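You operate a simulated robot arm through the tools that you are given. There is no shell and no other tool.

You are at the controls of a simulated robot arm. One attempt, no reset.

## Task
Check the side-shift: forks up about 25 cm, out to both ends, centre, and down.
Fine: yellow end first, forks up; centred on the black mark; stop at each mark with the lever let go; no tilt.

Only the result counts: the job must be done as asked and must still hold three seconds after the hand-in. Knocking over, shifting, dropping, spilling or breaking anything else fails it.

## Robot
A 6-joint arm with a four-finger gripper, fixed in place. Base frame: the origin is at the foot of the arm, x ahead of it, y to its left, z up. Units: mm, rad, N and s.
With the tool pointing down near the work surface it reaches from about 180 to 900 mm from the base axis. Its first joint turns from -2.897 to 2.897 rad. Payload 3.43 kg.
The tool frame sits at the grasp point between the pads (the TCP): z along the fingers, y along the line on which they close. The tips reach 30 mm beyond it. The gripper opens to 120 mm. The gripper's body begins 85 mm behind the TCP.
Orientation is that of the tool frame in the base frame, as a unit quaternion [x, y, z, w]. With the fingers straight down and closing along the base's y, the tool's x points along the base's -x, its y along +y and its z along -z.

## Interface
- The arm moves only by the tool jog_arm. Its argument "plan" is text: rows parted by semicolons, each of 7 numbers parted by spaces: the closure, from 0 (fully open) to 1 (shut), then the shift along the tool's x, y, z in m, then the turn, a rotation vector about the tool's x, y, z in rad. In form: fingers x y z ax ay az; .... A call has 1 to 20 rows; each row is the pose to reach, as a shift and turn from the pose commanded when the call began, along the tool's axes at that moment. Rows are played at 5 a second. More than 50 mm and 0.15 rad between two rows, or a gripper value outside its range, and nothing of the call is played. A pose out of reach is approached as far as the arm can. The call stops where the force on the tool passes 40 N (or 10 N more than at its start, if that is more) or the arm is blocked; 0.2 s more then pass. The fingers move at their own pace and stop on an object; they squeeze with about 32 N. The grip force told is the motor's: it shows also when the fingers shut on nothing. Time passes only in rows, and 0.2 s behind the last, so rows that repeat a pose let the fingers close. The reply holds the time, the measured pose of the TCP, the force on the tool along the base axes, the opening and the grip force, in the units named above and with some noise, with the torque about the TCP (base axes, N m) and any sound that the robot's microphone picked up.
- Cameras (640 x 400 px; columns grow to the right, rows downward): "scene" is fixed at [51.3, 651.5, 1898.4]; the picture's right is [-0.55, -0.84, 0.00], its down [-0.33, 0.21, -0.92] and it looks along [0.77, -0.50, -0.39] (base axes); focal length 339 px, centre (320, 200). "wrist" rides on the gripper at [71, -17, -121] in the tool frame; the picture's right is [0.23, 0.97, 0.00], its down [-0.81, 0.19, -0.55] and it looks along [-0.54, 0.13, 0.83] (tool axes); focal length 275 px, centre (320, 200). There is no depth. A picture from a camera that has moved, and an enlarged one, comes with that camera's place and axes in the base frame and with its lens.
- capture(camera): a new picture of that camera. No time passes.
- lift_body(by): slides the trunk up (or, below 0, down) by that many mm; the arm rides with it, the base frame stays. It gives what a move gives, with no picture.
- close_up(camera, box): a new picture of the part [left, top, right, bottom] of that camera's present view, enlarged. No time passes.
- close_job(): hands the job in; it is judged then, once.

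Places have to be worked out from the pictures, the camera data and where the tool is seen. Open the gripper and draw the arm clear of the work before you hand the job in, unless the task says otherwise.

The tools are called after "Request:" as a command line: name --argument value ..., lists and objects as JSON in quotes. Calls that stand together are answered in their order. jog_arm: Moves the arm, as the interface text tells. Its arguments: {"type":"object","properties":{"plan":{"type":"string"}},"required":["plan"]} The other tools are called the same way: lift_body (by) slides the trunk up or down; capture (camera) takes a picture; close_up (camera, box) takes an enlarged picture of a part of a camera's view; close_job () hands the job in.

At the start:

```text
clock: 0.0
tcp_pos: [424.8, 216.5, 1625.7]
ee_rot: [0.001, 1.0, -0.001, 0.0]
force: [-1.3, 0.5, -0.3]
moment: [-0.03, -0.03, 0.01]
finger_gap: 120.2
gripper_force: 0.0
trunk travel left (down, up): [-400.0, 140.0]
```

scene: 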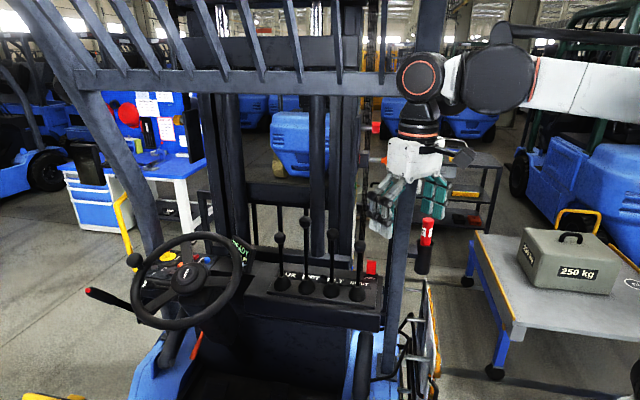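
wrist: 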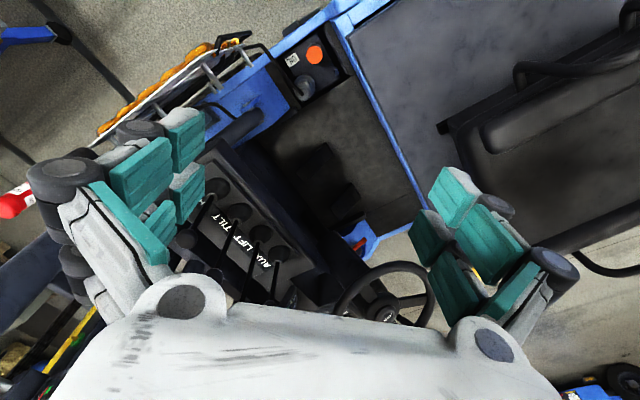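

The scene shows a forklift cab with four levers on a panel, labelled something like AUR/LIFT/TILT/SHIFT. I take enlarged views to read the labels and find the marks on the mast.

Request:
close_up --camera "scene" --box '[220, 200, 400, 320]'

Request:
close_up --camera "scene" --box '[180, 60, 440, 220]'

Request:
close_up --camera "wrist" --box '[160, 150, 360, 320]'

Request:
close_up --camera "scene" --box '[80, 220, 260, 340]'

Request:
close_up --camera "scene" --box '[340, 200, 480, 400]'

```text
3.33 times, centred on (310, 260) of scene
camera zoom: at [51.3, 651.5, 1898.4], right [-0.55, -0.84, 0.0], down [-0.33, 0.21, -0.92], along [0.77, -0.5, -0.39], focal length 1130 px, centre (353, 0)
```

zoom: 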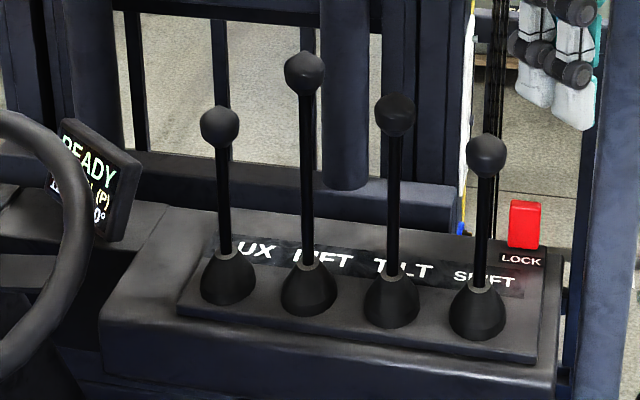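

```text
2.46 times, centred on (310, 140) of scene
camera zoom: at [51.3, 651.5, 1898.4], right [-0.55, -0.84, 0.0], down [-0.33, 0.21, -0.92], along [0.77, -0.5, -0.39], focal length 835 px, centre (345, 348)
```

zoom: 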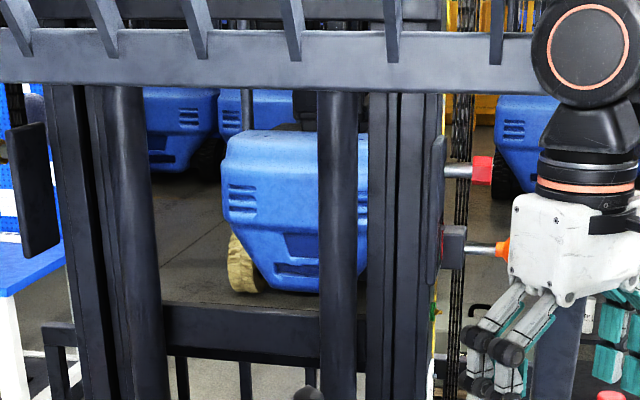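

```text
2.35 times, centred on (260, 235) of wrist
camera zoom: at [352.6, 198.5, 1747.3], right [-0.23, 0.97, 0.0], down [0.81, 0.19, 0.55], along [0.54, 0.13, -0.83], focal length 648 px, centre (461, 118)
```

zoom: 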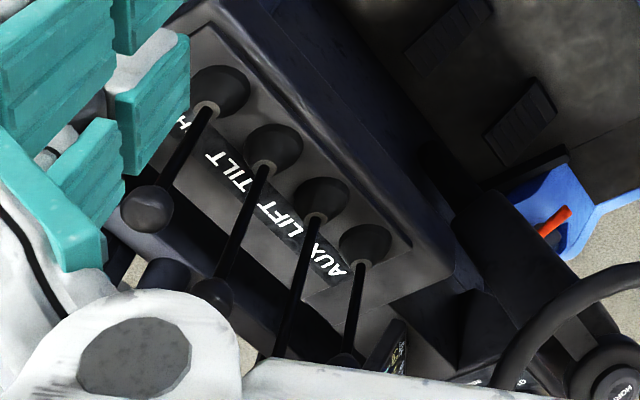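

```text
3.33 times, centred on (170, 280) of scene
camera zoom: at [51.3, 651.5, 1898.4], right [-0.55, -0.84, 0.0], down [-0.33, 0.21, -0.92], along [0.77, -0.5, -0.39], focal length 1130 px, centre (820, -67)
```

zoom: 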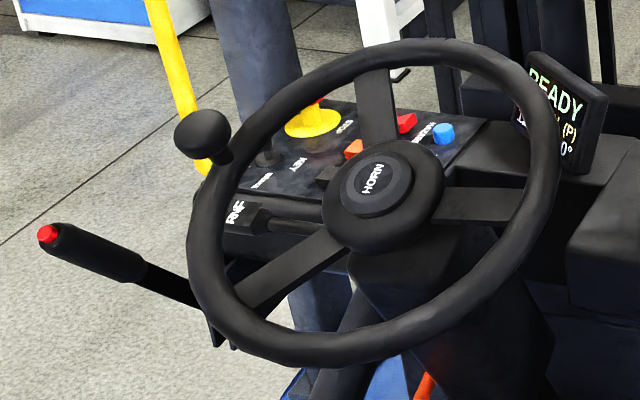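

```text
2.00 times, centred on (410, 300) of scene
camera zoom: at [51.3, 651.5, 1898.4], right [-0.55, -0.84, 0.0], down [-0.33, 0.21, -0.92], along [0.77, -0.5, -0.39], focal length 678 px, centre (140, 0)
```

zoom: 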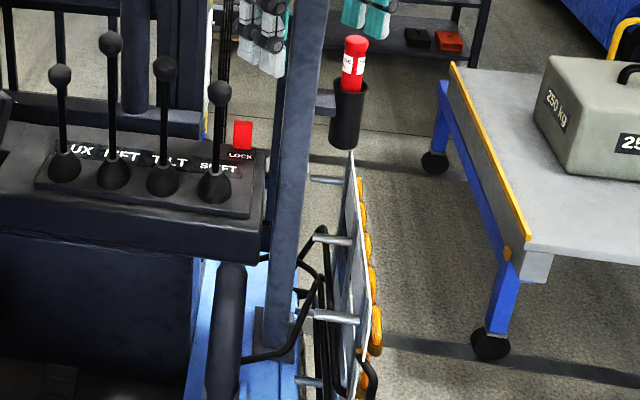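

The levers read AUX, LIFT, TILT, SHIFT from left to right, and there is a red LOCK item beside SHIFT. By triangulation the SHIFT knob is near (773, 27, 1334) and the LIFT knob near (902, 155, 1402). Next I look at the display, the carriage and the surroundings more closely.

Request:
close_up --camera "scene" --box '[225, 230, 265, 270]'

Request:
close_up --camera "scene" --box '[180, 160, 400, 250]'

Request:
close_up --camera "scene" --box '[340, 90, 400, 260]'

Request:
close_up --camera "scene" --box '[350, 255, 390, 295]'

Request:
close_up --camera "wrist" --box '[0, 20, 320, 220]'

Request:
close_up --camera "wrist" --box '[0, 200, 160, 400]'

Request:
close_up --camera "scene" --box '[60, 80, 220, 250]'

```text
10.00 times, centred on (245, 250) of scene
camera zoom: at [51.3, 651.5, 1898.4], right [-0.55, -0.84, 0.0], down [-0.33, 0.21, -0.92], along [0.77, -0.5, -0.39], focal length 3391 px, centre (1070, -300)
```

zoom: 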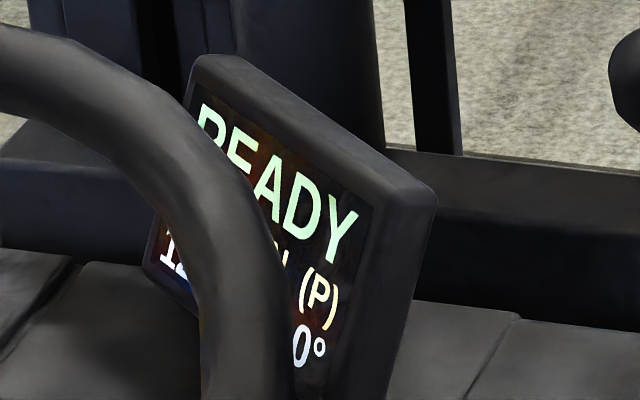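

```text
2.91 times, centred on (290, 205) of scene
camera zoom: at [51.3, 651.5, 1898.4], right [-0.55, -0.84, 0.0], down [-0.33, 0.21, -0.92], along [0.77, -0.5, -0.39], focal length 986 px, centre (407, 186)
```

zoom: 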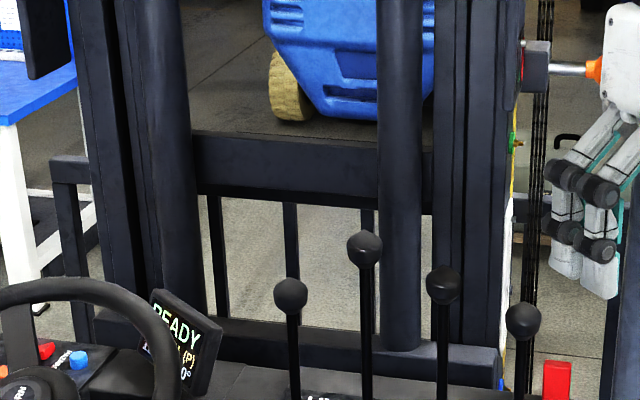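

```text
2.35 times, centred on (370, 175) of scene
camera zoom: at [51.3, 651.5, 1898.4], right [-0.55, -0.84, 0.0], down [-0.33, 0.21, -0.92], along [0.77, -0.5, -0.39], focal length 798 px, centre (202, 259)
```

zoom: 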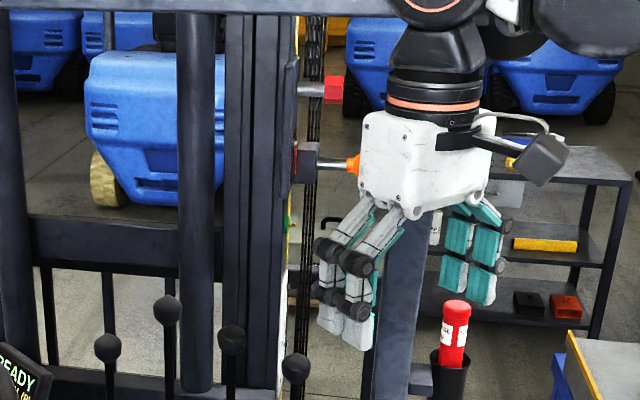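

```text
10.00 times, centred on (370, 275) of scene
camera zoom: at [51.3, 651.5, 1898.4], right [-0.55, -0.84, 0.0], down [-0.33, 0.21, -0.92], along [0.77, -0.5, -0.39], focal length 3391 px, centre (-180, -550)
```

zoom: 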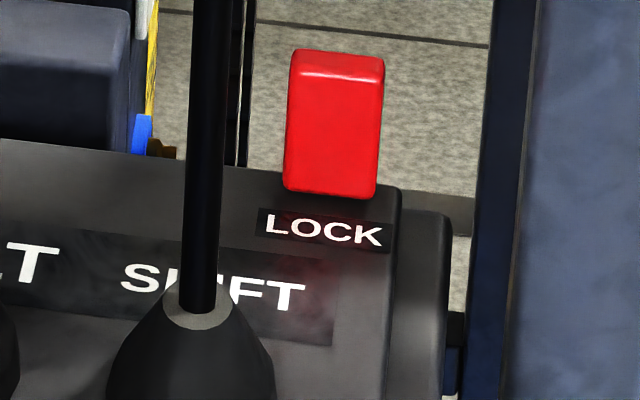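

```text
2.00 times, centred on (160, 120) of wrist
camera zoom: at [352.6, 198.5, 1747.3], right [-0.23, 0.97, 0.0], down [0.81, 0.19, 0.55], along [0.54, 0.13, -0.83], focal length 551 px, centre (640, 360)
```

zoom: 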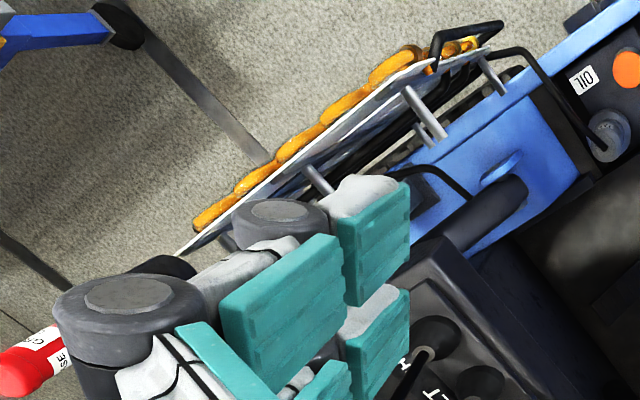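

```text
2.00 times, centred on (80, 300) of wrist
camera zoom: at [352.6, 198.5, 1747.3], right [-0.23, 0.97, 0.0], down [0.81, 0.19, 0.55], along [0.54, 0.13, -0.83], focal length 551 px, centre (800, 0)
```

zoom: 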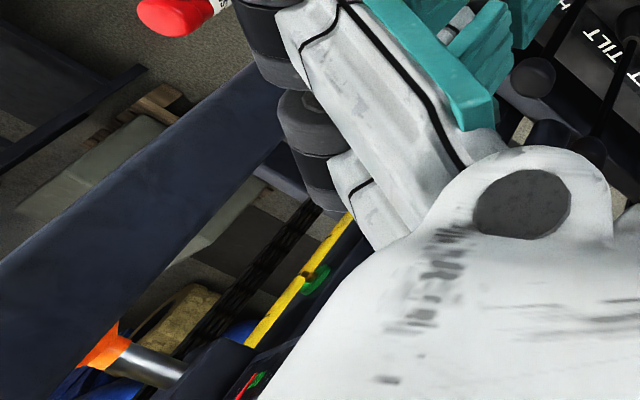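

```text
2.35 times, centred on (140, 165) of scene
camera zoom: at [51.3, 651.5, 1898.4], right [-0.55, -0.84, 0.0], down [-0.33, 0.21, -0.92], along [0.77, -0.5, -0.39], focal length 798 px, centre (744, 282)
```

zoom: 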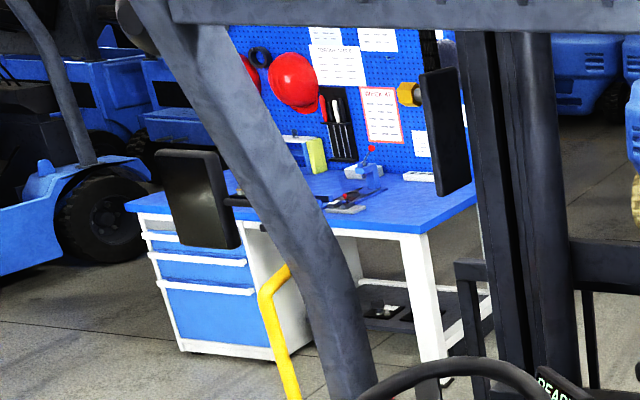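

The mast's right-hand edge has a strip with a green mark, and two rods end in red and orange. I need better views of the carriage and the display, so I turn the tool about its own vertical axis in free space until the wrist camera faces the mast.

Request:
jog_arm --plan "0 0 0 0 0 0 0.14; 0 0 0 0 0 0 0.28; 0 0 0 0 0 0 0.42; 0 0 0 0 0 0 0.56; 0 0 0 0 0 0 0.70; 0 0 0 0 0 0 0.84; 0 0 0 0 0 0 0.98"

Request:
jog_arm --plan "0 0 0 0 0.03 0.13 0; 0 0 0 0 0.06 0.26 0; 0 0 0 0 0.09 0.38 0; 0 0 0 0 0.12 0.50 0; 0 0 0 0 0.14 0.58 0"

Request:
capture --camera "wrist"

Request:
capture --camera "scene"

```text
clock: 1.6
tcp_pos: [424.9, 216.3, 1625.3]
ee_rot: [0.472, 0.882, 0.0, 0.0]
force: [0.1, 0.1, 0.3]
moment: [0.01, -0.02, 0.01]
finger_gap: 120.1
gripper_force: 0.1
trunk travel left (down, up): [-400.0, 140.0]
```

```text
clock: 2.8
tcp_pos: [425.4, 216.3, 1625.1]
ee_rot: [0.449, 0.844, 0.073, -0.286]
force: [0.2, 0.9, 0.3]
moment: [0.02, 0.01, 0.01]
finger_gap: 120.3
gripper_force: 0.1
trunk travel left (down, up): [-400.0, 140.0]
```

```text
taken
camera wrist: at [430.2, 210.8, 1767.2], right [0.68, 0.73, 0.0], down [0.73, -0.68, -0.01], along [-0.01, 0.01, -1.0], focal length 275 px, centre (320, 200)
```

wrist: 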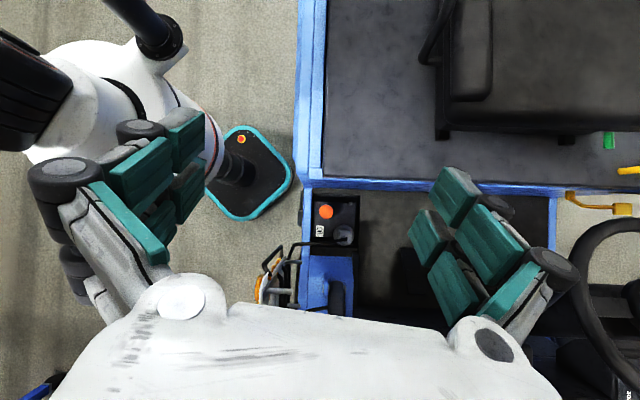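

```text
taken
```

scene: 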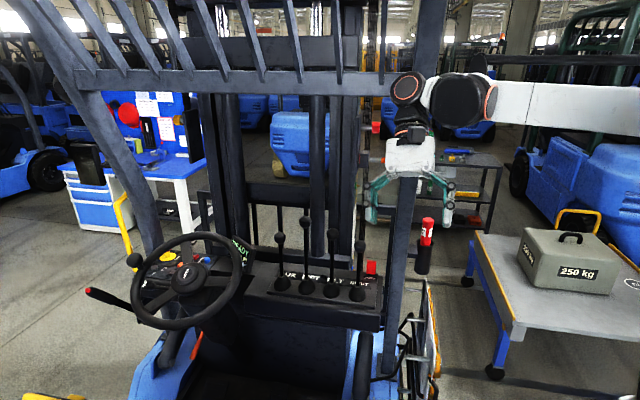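

The wrist picture is upside down in the world, so my pitch went the wrong way and the camera now looks straight down. I pitch back the other way to face the mast.

Request:
jog_arm --plan "0 0 0 0 -0.034 -0.144 0; 0 0 0 0 -0.068 -0.288 0; 0 0 0 0 -0.102 -0.432 0; 0 0 0 0 -0.136 -0.576 0; 0 0 0 0 -0.17 -0.72 0; 0 0 0 0 -0.204 -0.864 0; 0 0 0 0 -0.238 -1.008 0; 0 0 0 0 -0.272 -1.152 0"

Request:
capture --camera "wrist"

Request:
capture --camera "scene"

```text
clock: 4.5
tcp_pos: [465.1, 138.1, 1627.0]
ee_rot: [0.535, 0.808, -0.087, 0.232]
force: [-0.5, 1.3, -0.7]
moment: [-0.01, 0.0, -0.01]
finger_gap: 120.0
gripper_force: 0.0
trunk travel left (down, up): [-400.0, 140.0]
stopped in row 8: the arm was blocked; the commanded pose is now the measured one
```

```text
taken
camera wrist: at [391.7, 236.6, 1698.6], right [0.81, 0.59, 0.0], down [0.28, -0.37, 0.88], along [0.52, -0.71, -0.47], focal length 275 px, centre (320, 200)
```

wrist: 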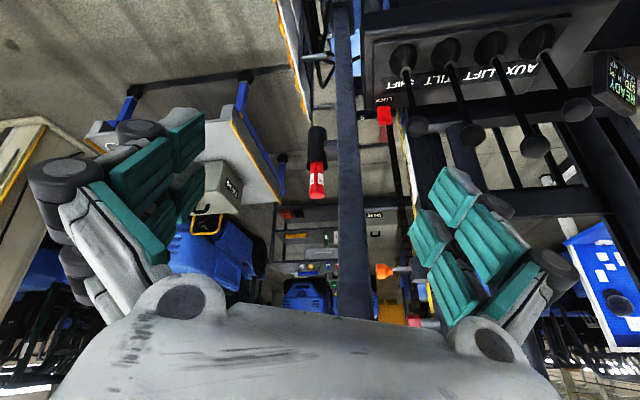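

```text
taken
```

scene: 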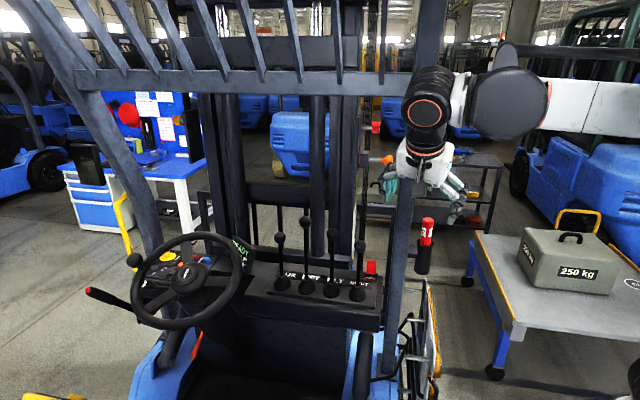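

The arm stopped near some limit, at a steady pose with no contact force, but the view is useful. I zoom in on the display, the strip and the rods at the mast.

Request:
close_up --camera "wrist" --box '[585, 40, 640, 120]'

Request:
close_up --camera "wrist" --box '[340, 90, 460, 340]'

Request:
close_up --camera "wrist" --box '[360, 240, 440, 340]'

Request:
close_up --camera "wrist" --box '[370, 0, 610, 180]'

Request:
close_up --camera "wrist" --box '[160, 0, 360, 130]'

Request:
close_up --camera "scene" --box '[345, 110, 405, 160]'

```text
5.00 times, centred on (612, 80) of wrist
camera zoom: at [391.7, 236.6, 1698.6], right [0.81, 0.59, 0.0], down [0.28, -0.37, 0.88], along [0.52, -0.71, -0.47], focal length 1376 px, centre (-1142, 800)
```

zoom: 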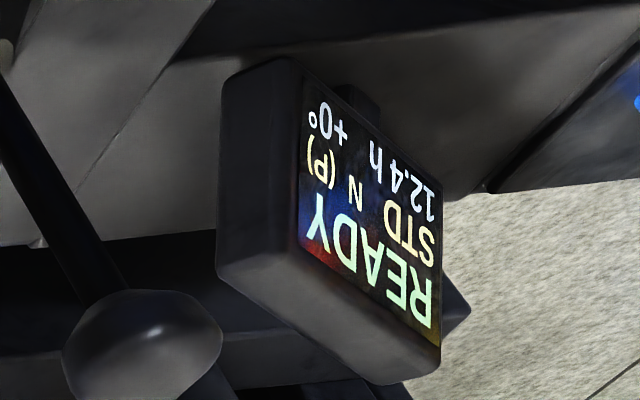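

```text
1.60 times, centred on (400, 215) of wrist
camera zoom: at [391.7, 236.6, 1698.6], right [0.81, 0.59, 0.0], down [0.28, -0.37, 0.88], along [0.52, -0.71, -0.47], focal length 440 px, centre (192, 176)
```

zoom: 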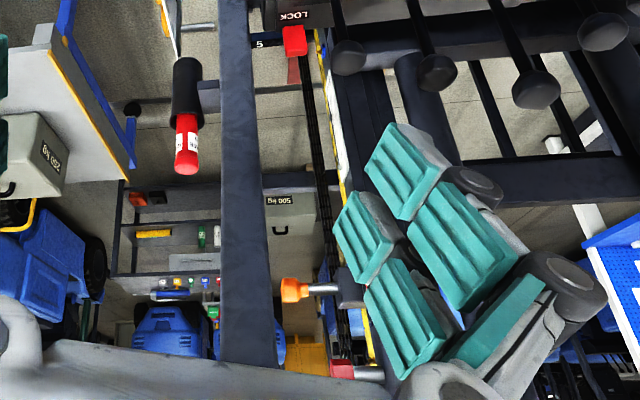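

```text
4.00 times, centred on (400, 290) of wrist
camera zoom: at [391.7, 236.6, 1698.6], right [0.81, 0.59, 0.0], down [0.28, -0.37, 0.88], along [0.52, -0.71, -0.47], focal length 1101 px, centre (0, -160)
```

zoom: 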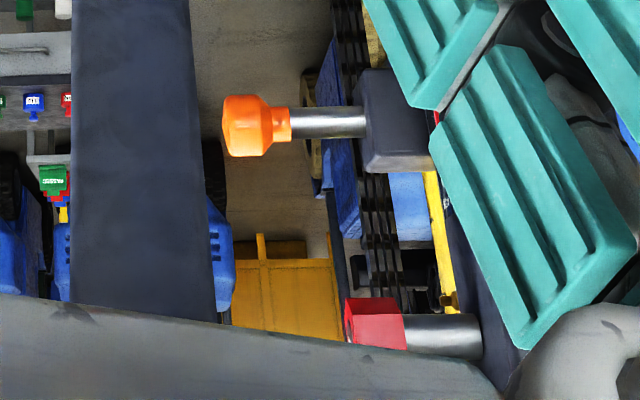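

```text
2.22 times, centred on (490, 90) of wrist
camera zoom: at [391.7, 236.6, 1698.6], right [0.81, 0.59, 0.0], down [0.28, -0.37, 0.88], along [0.52, -0.71, -0.47], focal length 612 px, centre (-58, 444)
```

zoom: 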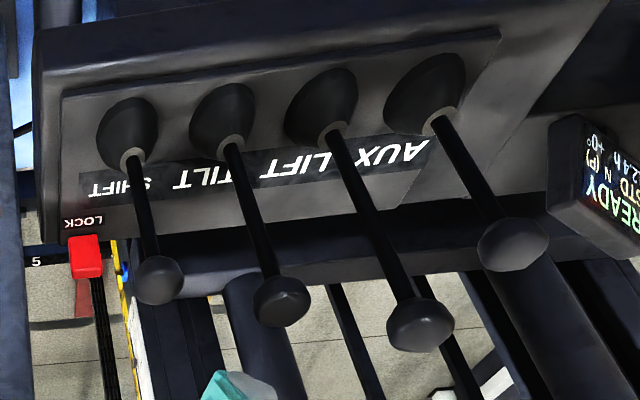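

```text
3.08 times, centred on (260, 65) of wrist
camera zoom: at [391.7, 236.6, 1698.6], right [0.81, 0.59, 0.0], down [0.28, -0.37, 0.88], along [0.52, -0.71, -0.47], focal length 847 px, centre (505, 615)
```

zoom: 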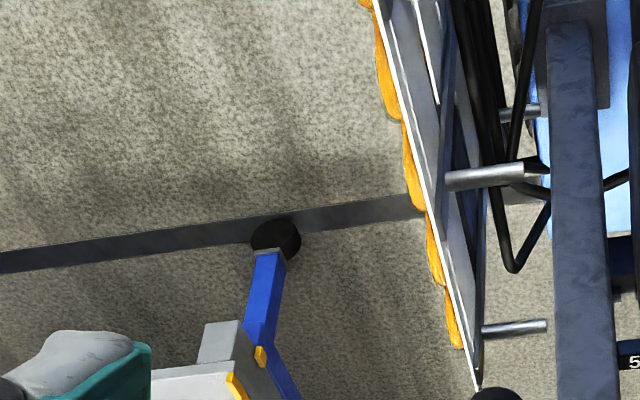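

```text
8.00 times, centred on (375, 135) of scene
camera zoom: at [51.3, 651.5, 1898.4], right [-0.55, -0.84, 0.0], down [-0.33, 0.21, -0.92], along [0.77, -0.5, -0.39], focal length 2712 px, centre (-120, 720)
```

zoom: 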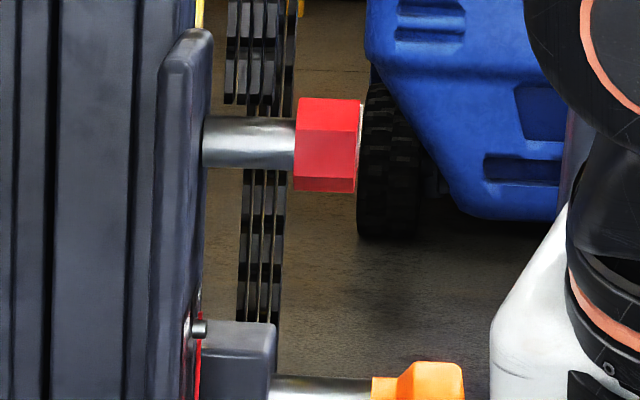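

The display reads READY, STD, N (P), 12.4 h, +0°. I zoom in hard on the strip beside the mast, the "5" label and the green mark.

Request:
close_up --camera "wrist" --box '[352, 95, 422, 145]'

Request:
close_up --camera "wrist" --box '[380, 130, 440, 190]'

Request:
close_up --camera "scene" --box '[345, 180, 385, 255]'

Request:
close_up --camera "scene" --box '[190, 180, 230, 245]'

```text
8.00 times, centred on (387, 120) of wrist
camera zoom: at [391.7, 236.6, 1698.6], right [0.81, 0.59, 0.0], down [0.28, -0.37, 0.88], along [0.52, -0.71, -0.47], focal length 2202 px, centre (-216, 840)
```

zoom: 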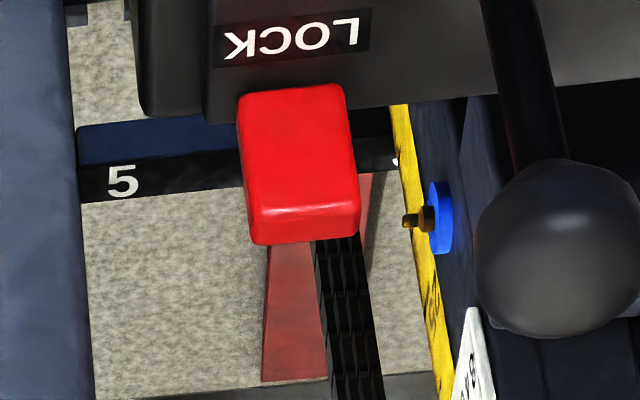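

```text
6.67 times, centred on (410, 160) of wrist
camera zoom: at [391.7, 236.6, 1698.6], right [0.81, 0.59, 0.0], down [0.28, -0.37, 0.88], along [0.52, -0.71, -0.47], focal length 1835 px, centre (-280, 467)
```

zoom: 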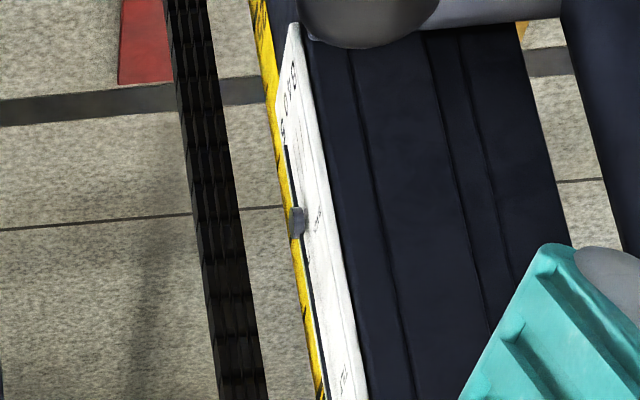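

```text
5.33 times, centred on (365, 218) of scene
camera zoom: at [51.3, 651.5, 1898.4], right [-0.55, -0.84, 0.0], down [-0.33, 0.21, -0.92], along [0.77, -0.5, -0.39], focal length 1808 px, centre (80, 107)
```

zoom: 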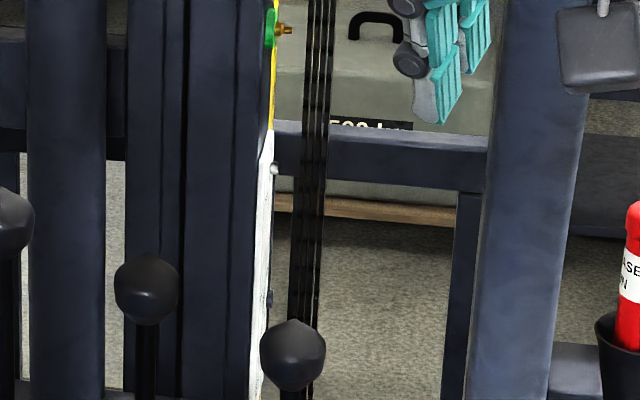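

```text
6.15 times, centred on (210, 212) of scene
camera zoom: at [51.3, 651.5, 1898.4], right [-0.55, -0.84, 0.0], down [-0.33, 0.21, -0.92], along [0.77, -0.5, -0.39], focal length 2086 px, centre (997, 123)
```

zoom: 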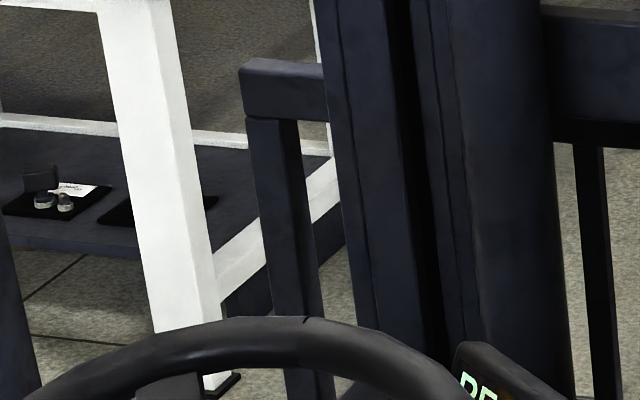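

The white plate on the mast's right side looks like a scale with a pointer, and below it, past the LOCK, there is a numbered black band on the carriage. To read these I swing the camera to the truck's right side, well clear of the pillar, which I judge to be near (740, -140).

Request:
jog_arm --plan "0 -0.02204 -0.01173 0.02731 -0.0685 0.0158 -0.1285; 0 -0.04408 -0.02346 0.05462 -0.1370 0.0316 -0.2570; 0 -0.06612 -0.03519 0.08193 -0.2055 0.0474 -0.3855; 0 -0.08816 -0.04692 0.10924 -0.2740 0.0632 -0.5140; 0 -0.1102 -0.05865 0.13655 -0.3425 0.0790 -0.6425; 0 -0.13224 -0.07038 0.16386 -0.4110 0.0948 -0.7710; 0 -0.15428 -0.08211 0.19117 -0.4795 0.1106 -0.8995; 0 -0.17632 -0.09384 0.21848 -0.5480 0.1264 -1.0280; 0 -0.19836 -0.10557 0.24579 -0.6165 0.1422 -1.1565; 0 -0.2204 -0.1173 0.2731 -0.6850 0.1580 -1.2850"

Request:
capture --camera "wrist"

Request:
capture --camera "scene"

```text
clock: 6.7
tcp_pos: [511.7, -194.3, 1475.5]
ee_rot: [-0.148, 0.957, 0.093, 0.231]
force: [0.4, -0.8, -0.1]
moment: [0.06, 0.04, 0.03]
finger_gap: 119.8
gripper_force: 0.1
trunk travel left (down, up): [-400.0, 140.0]
```

```text
taken
camera wrist: at [404.8, -258.4, 1546.1], right [-0.51, 0.86, 0.0], down [0.4, 0.24, 0.89], along [0.76, 0.45, -0.47], focal length 275 px, centre (320, 200)
```

wrist: 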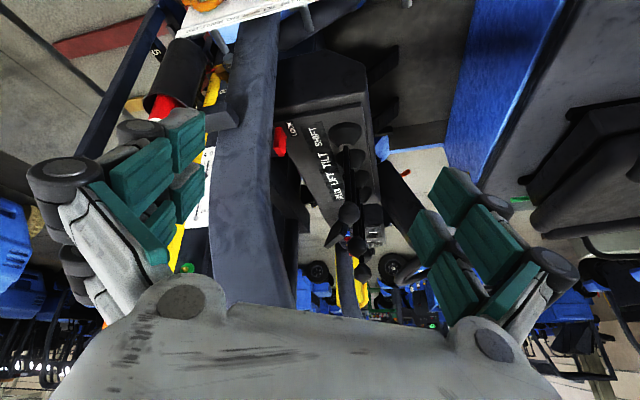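

```text
taken
```

scene: 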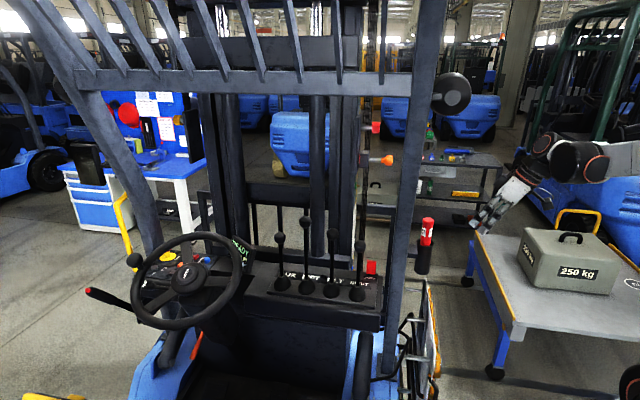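

The view now takes in the plate on the mast's side, the numbered band and the lever panel. I zoom in on the plate, the band and both rods.

Request:
close_up --camera "wrist" --box '[150, 20, 250, 100]'

Request:
close_up --camera "wrist" --box '[150, 130, 230, 290]'

Request:
close_up --camera "scene" --box '[340, 110, 410, 260]'

Request:
close_up --camera "wrist" --box '[260, 60, 440, 300]'

```text
5.00 times, centred on (200, 60) of wrist
camera zoom: at [404.8, -258.4, 1546.1], right [-0.51, 0.86, 0.0], down [0.4, 0.24, 0.89], along [0.76, 0.45, -0.47], focal length 1376 px, centre (920, 900)
```

zoom: 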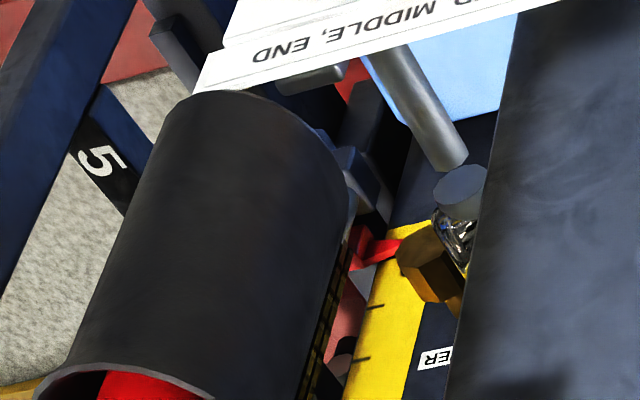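

```text
2.50 times, centred on (190, 210) of wrist
camera zoom: at [404.8, -258.4, 1546.1], right [-0.51, 0.86, 0.0], down [0.4, 0.24, 0.89], along [0.76, 0.45, -0.47], focal length 688 px, centre (645, 175)
```

zoom: 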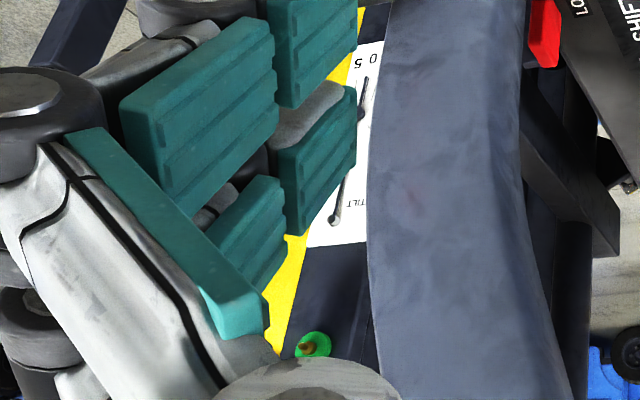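

```text
2.67 times, centred on (375, 185) of scene
camera zoom: at [51.3, 651.5, 1898.4], right [-0.55, -0.84, 0.0], down [-0.33, 0.21, -0.92], along [0.77, -0.5, -0.39], focal length 904 px, centre (173, 240)
```

zoom: 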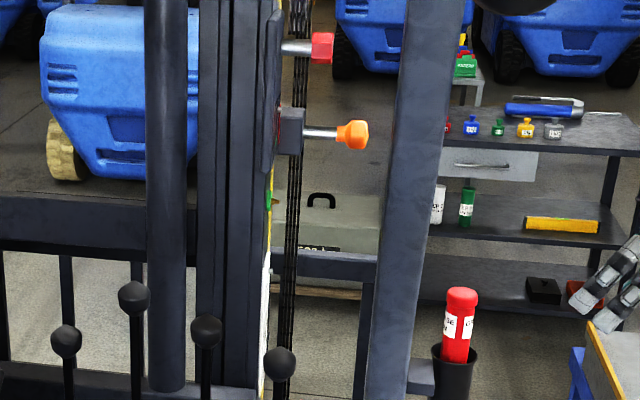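

```text
1.67 times, centred on (350, 180) of wrist
camera zoom: at [404.8, -258.4, 1546.1], right [-0.51, 0.86, 0.0], down [0.4, 0.24, 0.89], along [0.76, 0.45, -0.47], focal length 459 px, centre (270, 233)
```

zoom: 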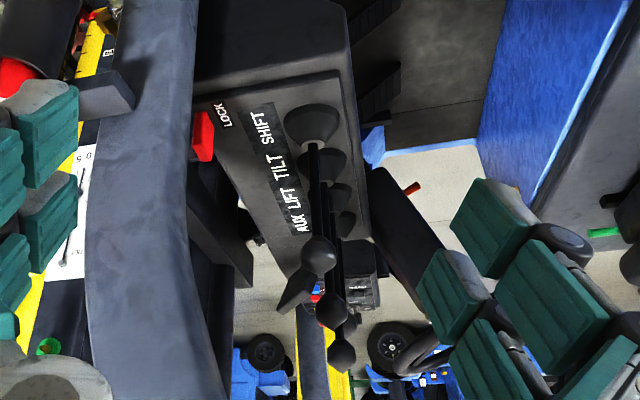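

Working the rays out again: the TILT plate and yellow ruler sit on the mast's right side (green mark near (1088, -200, 1395)), and the band with "5" is on the carriage near (1115, -420, 750). I move the camera further forward on the outside, clear of the pillar, to see the ruler, pointer and carriage.

Request:
jog_arm --plan "0 -0.0198 -0.0423 0.0025 0.027 0.053 0.025; 0 -0.0396 -0.0846 0.005 0.053 0.107 0.05; 0 -0.0594 -0.1269 0.0075 0.08 0.16 0.075; 0 -0.0792 -0.1691 0.0099 0.107 0.213 0.1; 0 -0.099 -0.2114 0.0124 0.133 0.267 0.124; 0 -0.1188 -0.2537 0.0149 0.16 0.32 0.149"

Request:
capture --camera "wrist"

Request:
close_up --camera "wrist" --box '[170, 0, 430, 160]'

```text
clock: 8.1
tcp_pos: [698.7, -401.7, 1491.7]
ee_rot: [-0.07, 0.995, 0.008, 0.077]
force: [0.8, 0.4, -0.7]
moment: [0.04, 0.08, -0.01]
finger_gap: 119.8
gripper_force: 0.1
trunk travel left (down, up): [-400.0, 140.0]
```

```text
taken
camera wrist: at [611.1, -431.5, 1600.8], right [-0.36, 0.93, -0.03], down [0.68, 0.29, 0.67], along [0.64, 0.22, -0.74], focal length 275 px, centre (320, 200)
```

wrist: 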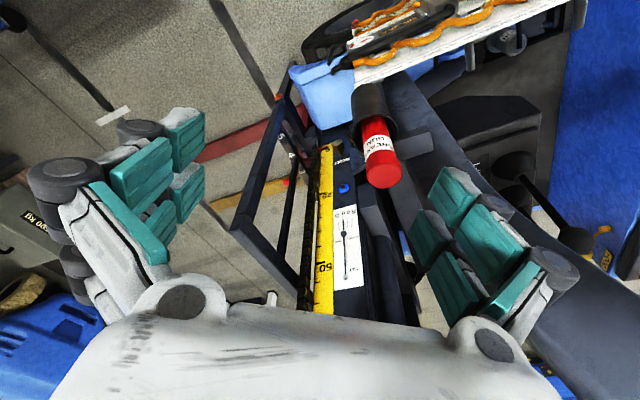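

```text
2.46 times, centred on (300, 80) of wrist
camera zoom: at [611.1, -431.5, 1600.8], right [-0.36, 0.93, -0.03], down [0.68, 0.29, 0.67], along [0.64, 0.22, -0.74], focal length 678 px, centre (369, 495)
```

zoom: 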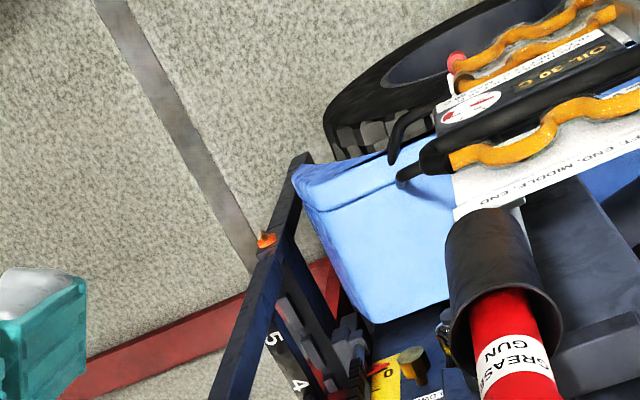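

The yellow ruler carries numbers, and a red pointer sits near its "0" end. I zoom in on the ruler, the pointer and the carriage scale.

Request:
close_up --camera "wrist" --box '[260, 120, 380, 220]'

Request:
close_up --camera "wrist" --box '[290, 190, 380, 320]'

Request:
close_up --camera "wrist" --box '[230, 80, 330, 160]'

Request:
close_up --camera "wrist" --box '[300, 120, 360, 160]'

```text
4.00 times, centred on (320, 170) of wrist
camera zoom: at [611.1, -431.5, 1600.8], right [-0.36, 0.93, -0.03], down [0.68, 0.29, 0.67], along [0.64, 0.22, -0.74], focal length 1101 px, centre (320, 320)
```

zoom: 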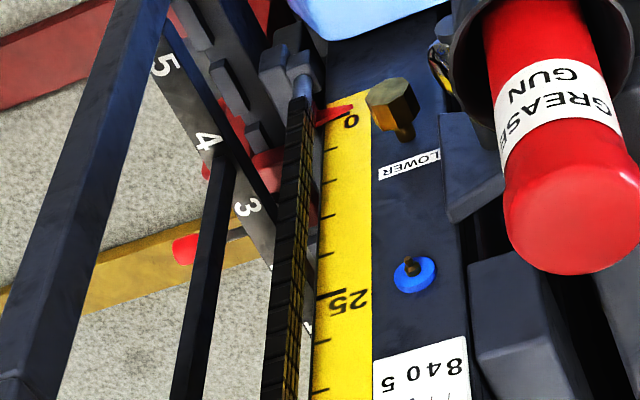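

```text
3.08 times, centred on (335, 255) of wrist
camera zoom: at [611.1, -431.5, 1600.8], right [-0.36, 0.93, -0.03], down [0.68, 0.29, 0.67], along [0.64, 0.22, -0.74], focal length 847 px, centre (274, 31)
```

zoom: 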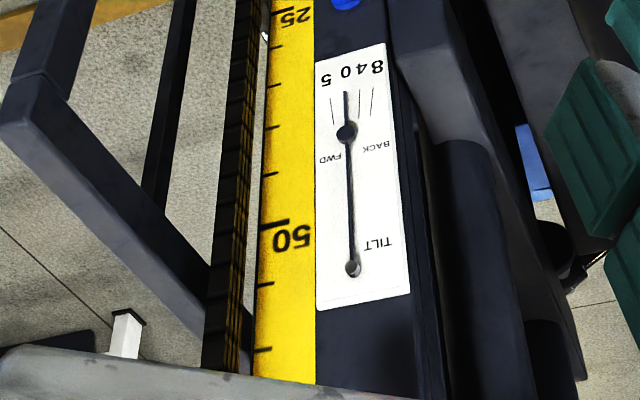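

```text
5.00 times, centred on (280, 120) of wrist
camera zoom: at [611.1, -431.5, 1600.8], right [-0.36, 0.93, -0.03], down [0.68, 0.29, 0.67], along [0.64, 0.22, -0.74], focal length 1376 px, centre (520, 600)
```

zoom: 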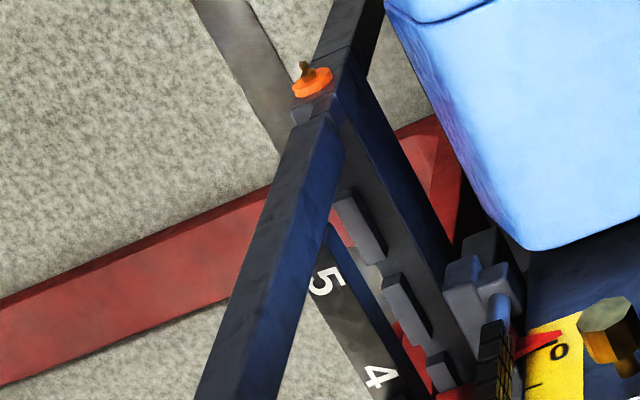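

```text
10.00 times, centred on (330, 140) of wrist
camera zoom: at [611.1, -431.5, 1600.8], right [-0.36, 0.93, -0.03], down [0.68, 0.29, 0.67], along [0.64, 0.22, -0.74], focal length 2753 px, centre (220, 800)
```

zoom: 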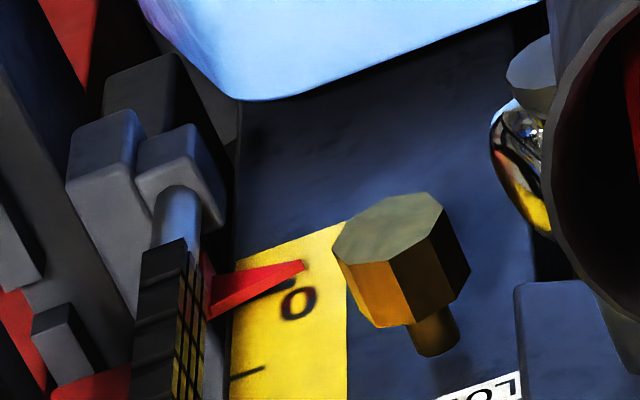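

The yellow ruler is in centimetres with the red pointer at 0, and 25 is clearly marked, so I can read height from here; the TILT pointer is on 0. The right fork looks red and the left yellow. Now I swing back inside and look over the dash at the middle of the carriage for the side-shift marks.

Request:
jog_arm --plan "0 0.0231 0.0375 -0.0135 0.0111 0 0.0713; 0 0.0462 0.075 -0.0271 0.0222 0 0.1426; 0 0.0693 0.1124 -0.0406 0.0333 0 0.2139; 0 0.0924 0.1499 -0.0542 0.0444 0 0.2852; 0 0.1156 0.1874 -0.0677 0.0555 0 0.3565; 0 0.1387 0.2249 -0.0813 0.0666 0 0.4278; 0 0.1618 0.2623 -0.0948 0.0777 0 0.4991; 0 0.1849 0.2998 -0.1084 0.0888 0 0.5704; 0 0.208 0.3373 -0.1219 0.0999 0 0.6417; 0 0.2008 0.3786 -0.1304 0.111 0 0.713; 0 0.1935 0.4199 -0.1388 0.1221 0 0.7843; 0 0.1863 0.4612 -0.1473 0.1332 0 0.8556; 0 0.1791 0.5024 -0.1557 0.1443 0 0.9269; 0 0.1718 0.5437 -0.1642 0.1554 0 0.9982; 0 0.1646 0.585 -0.1726 0.1665 0 1.0695"

Request:
capture --camera "wrist"

Request:
capture --camera "scene"

```text
clock: 11.3
tcp_pos: [428.4, 153.3, 1640.5]
ee_rot: [0.453, 0.888, -0.033, 0.069]
force: [0.2, 0.6, 0.0]
moment: [-0.05, 0.06, 0.0]
finger_gap: 120.2
gripper_force: 0.1
trunk travel left (down, up): [-400.0, 140.0]
```

```text
taken
camera wrist: at [360.7, 215.3, 1749.7], right [0.65, 0.76, -0.03], down [0.57, -0.47, 0.67], along [0.49, -0.46, -0.74], focal length 275 px, centre (320, 200)
```

wrist: 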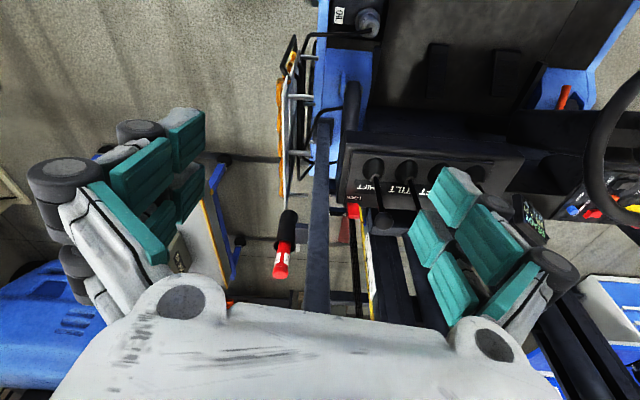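

```text
taken
```

scene: 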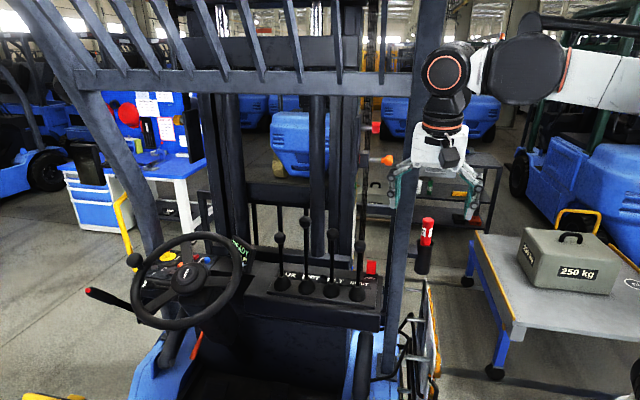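

The fingers and the mast still hide the middle of the carriage. I lower the trunk 150 mm to gain headroom under the guard.

Request:
lift_body --by -150

```text
clock: 13.1
tcp_pos: [425.8, 152.7, 1491.5]
ee_rot: [0.452, 0.889, -0.032, 0.069]
force: [0.3, -0.1, 0.3]
moment: [0.03, -0.03, 0.02]
finger_gap: 120.0
gripper_force: 0.1
trunk travel left (down, up): [-250.0, 290.0]
```

With headroom gained, I move the tool in above and behind the levers, tips at z about 1480 and above all knobs, turning it slightly toward the truck's centre line.

Request:
jog_arm --plan "0 -0.0235 0.0385 0.0012 -0.007 0 -0.0466; 0 -0.0469 0.0771 0.0024 -0.014 0 -0.0931; 0 -0.0704 0.1156 0.0036 -0.021 0 -0.1397; 0 -0.0938 0.1541 0.0048 -0.028 0.001 -0.1863; 0 -0.1173 0.1926 0.006 -0.036 0.001 -0.2329; 0 -0.1407 0.2312 0.0072 -0.043 0.001 -0.2794; 0 -0.1642 0.2697 0.0084 -0.05 0.002 -0.326"

Request:
capture --camera "wrist"

Request:
capture --camera "scene"

```text
clock: 14.7
tcp_pos: [743.7, 178.0, 1508.5]
ee_rot: [0.3, 0.951, -0.021, 0.071]
force: [1.2, -0.7, -0.4]
moment: [0.0, 0.05, -0.04]
finger_gap: 119.8
gripper_force: 0.1
trunk travel left (down, up): [-250.0, 290.0]
```

```text
taken
camera wrist: at [659.9, 214.6, 1618.9], right [0.37, 0.93, -0.03], down [0.7, -0.26, 0.67], along [0.61, -0.27, -0.74], focal length 275 px, centre (320, 200)
```

wrist: 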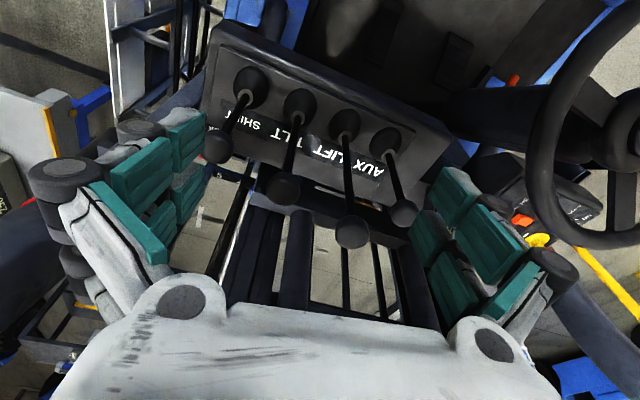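

```text
taken
```

scene: 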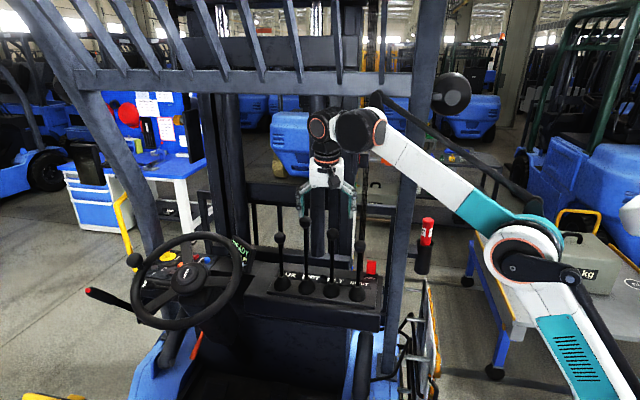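

The arm reaches here easily, and I can see past the levers to the space beyond the dash. I zoom in between the mast rails.

Request:
close_up --camera "wrist" --box '[200, 150, 440, 330]'

Request:
close_up --camera "wrist" --box '[300, 190, 400, 320]'

Request:
close_up --camera "wrist" --box '[190, 140, 270, 240]'

Request:
close_up --camera "scene" --box '[180, 180, 400, 300]'

```text
2.22 times, centred on (320, 240) of wrist
camera zoom: at [659.9, 214.6, 1618.9], right [0.37, 0.93, -0.03], down [0.7, -0.26, 0.67], along [0.61, -0.27, -0.74], focal length 612 px, centre (320, 111)
```

zoom: 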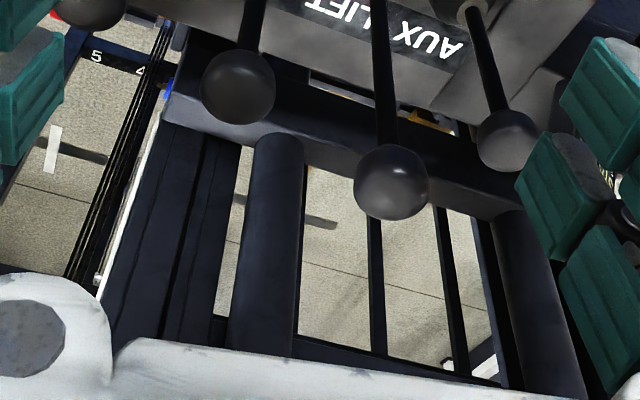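

```text
3.08 times, centred on (350, 255) of wrist
camera zoom: at [659.9, 214.6, 1618.9], right [0.37, 0.93, -0.03], down [0.7, -0.26, 0.67], along [0.61, -0.27, -0.74], focal length 847 px, centre (228, 31)
```

zoom: 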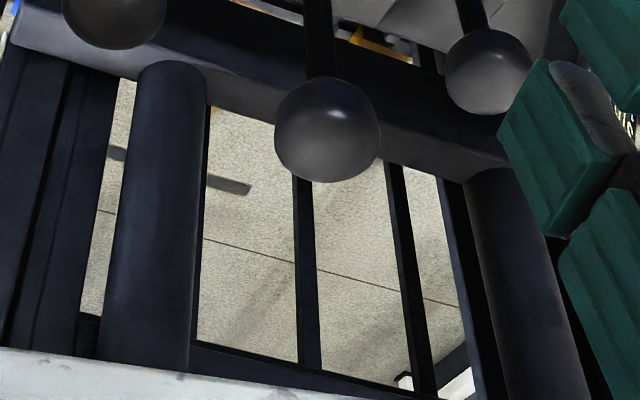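

```text
4.00 times, centred on (230, 190) of wrist
camera zoom: at [659.9, 214.6, 1618.9], right [0.37, 0.93, -0.03], down [0.7, -0.26, 0.67], along [0.61, -0.27, -0.74], focal length 1101 px, centre (680, 240)
```

zoom: 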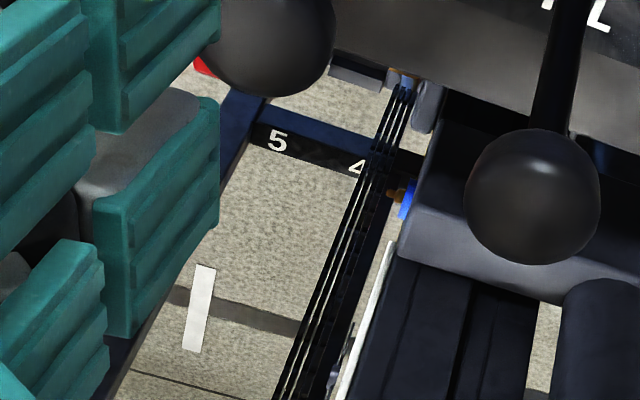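

```text
2.91 times, centred on (290, 240) of scene
camera zoom: at [51.3, 651.5, 1898.4], right [-0.55, -0.84, 0.0], down [-0.33, 0.21, -0.92], along [0.77, -0.5, -0.39], focal length 986 px, centre (407, 84)
```

zoom: 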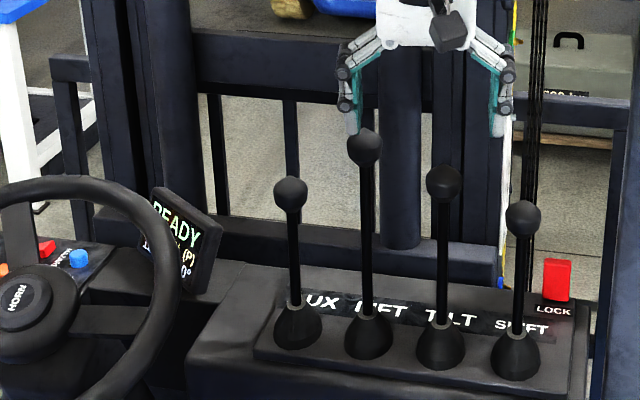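

In the slot between the dash and the mast's cross member there is something yellow and grey. I zoom in there.

Request:
close_up --camera "wrist" --box '[310, 175, 410, 225]'

Request:
close_up --camera "wrist" --box '[345, 190, 395, 220]'

```text
6.40 times, centred on (360, 200) of wrist
camera zoom: at [659.9, 214.6, 1618.9], right [0.37, 0.93, -0.03], down [0.7, -0.26, 0.67], along [0.61, -0.27, -0.74], focal length 1762 px, centre (64, 200)
```

zoom: 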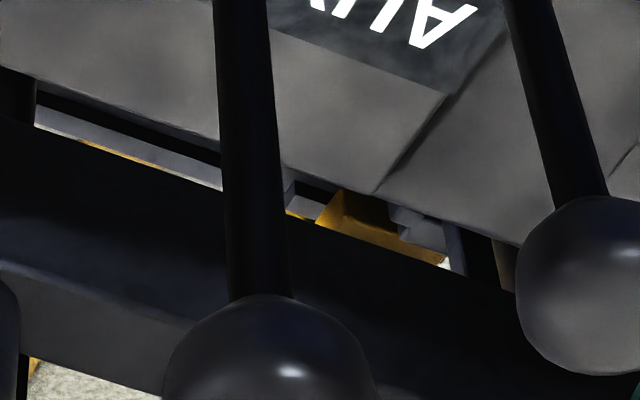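

```text
12.80 times, centred on (370, 205) of wrist
camera zoom: at [659.9, 214.6, 1618.9], right [0.37, 0.93, -0.03], down [0.7, -0.26, 0.67], along [0.61, -0.27, -0.74], focal length 3524 px, centre (-320, 136)
```

zoom: 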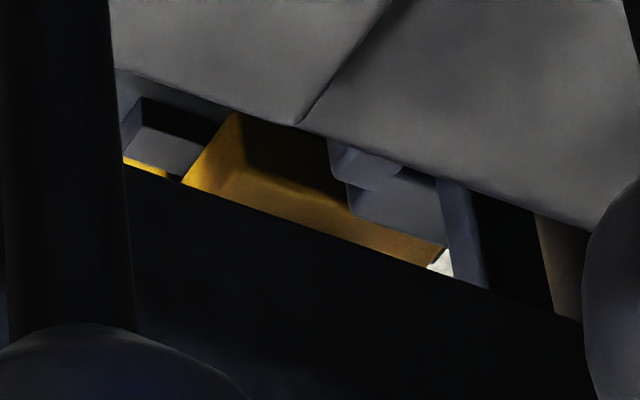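

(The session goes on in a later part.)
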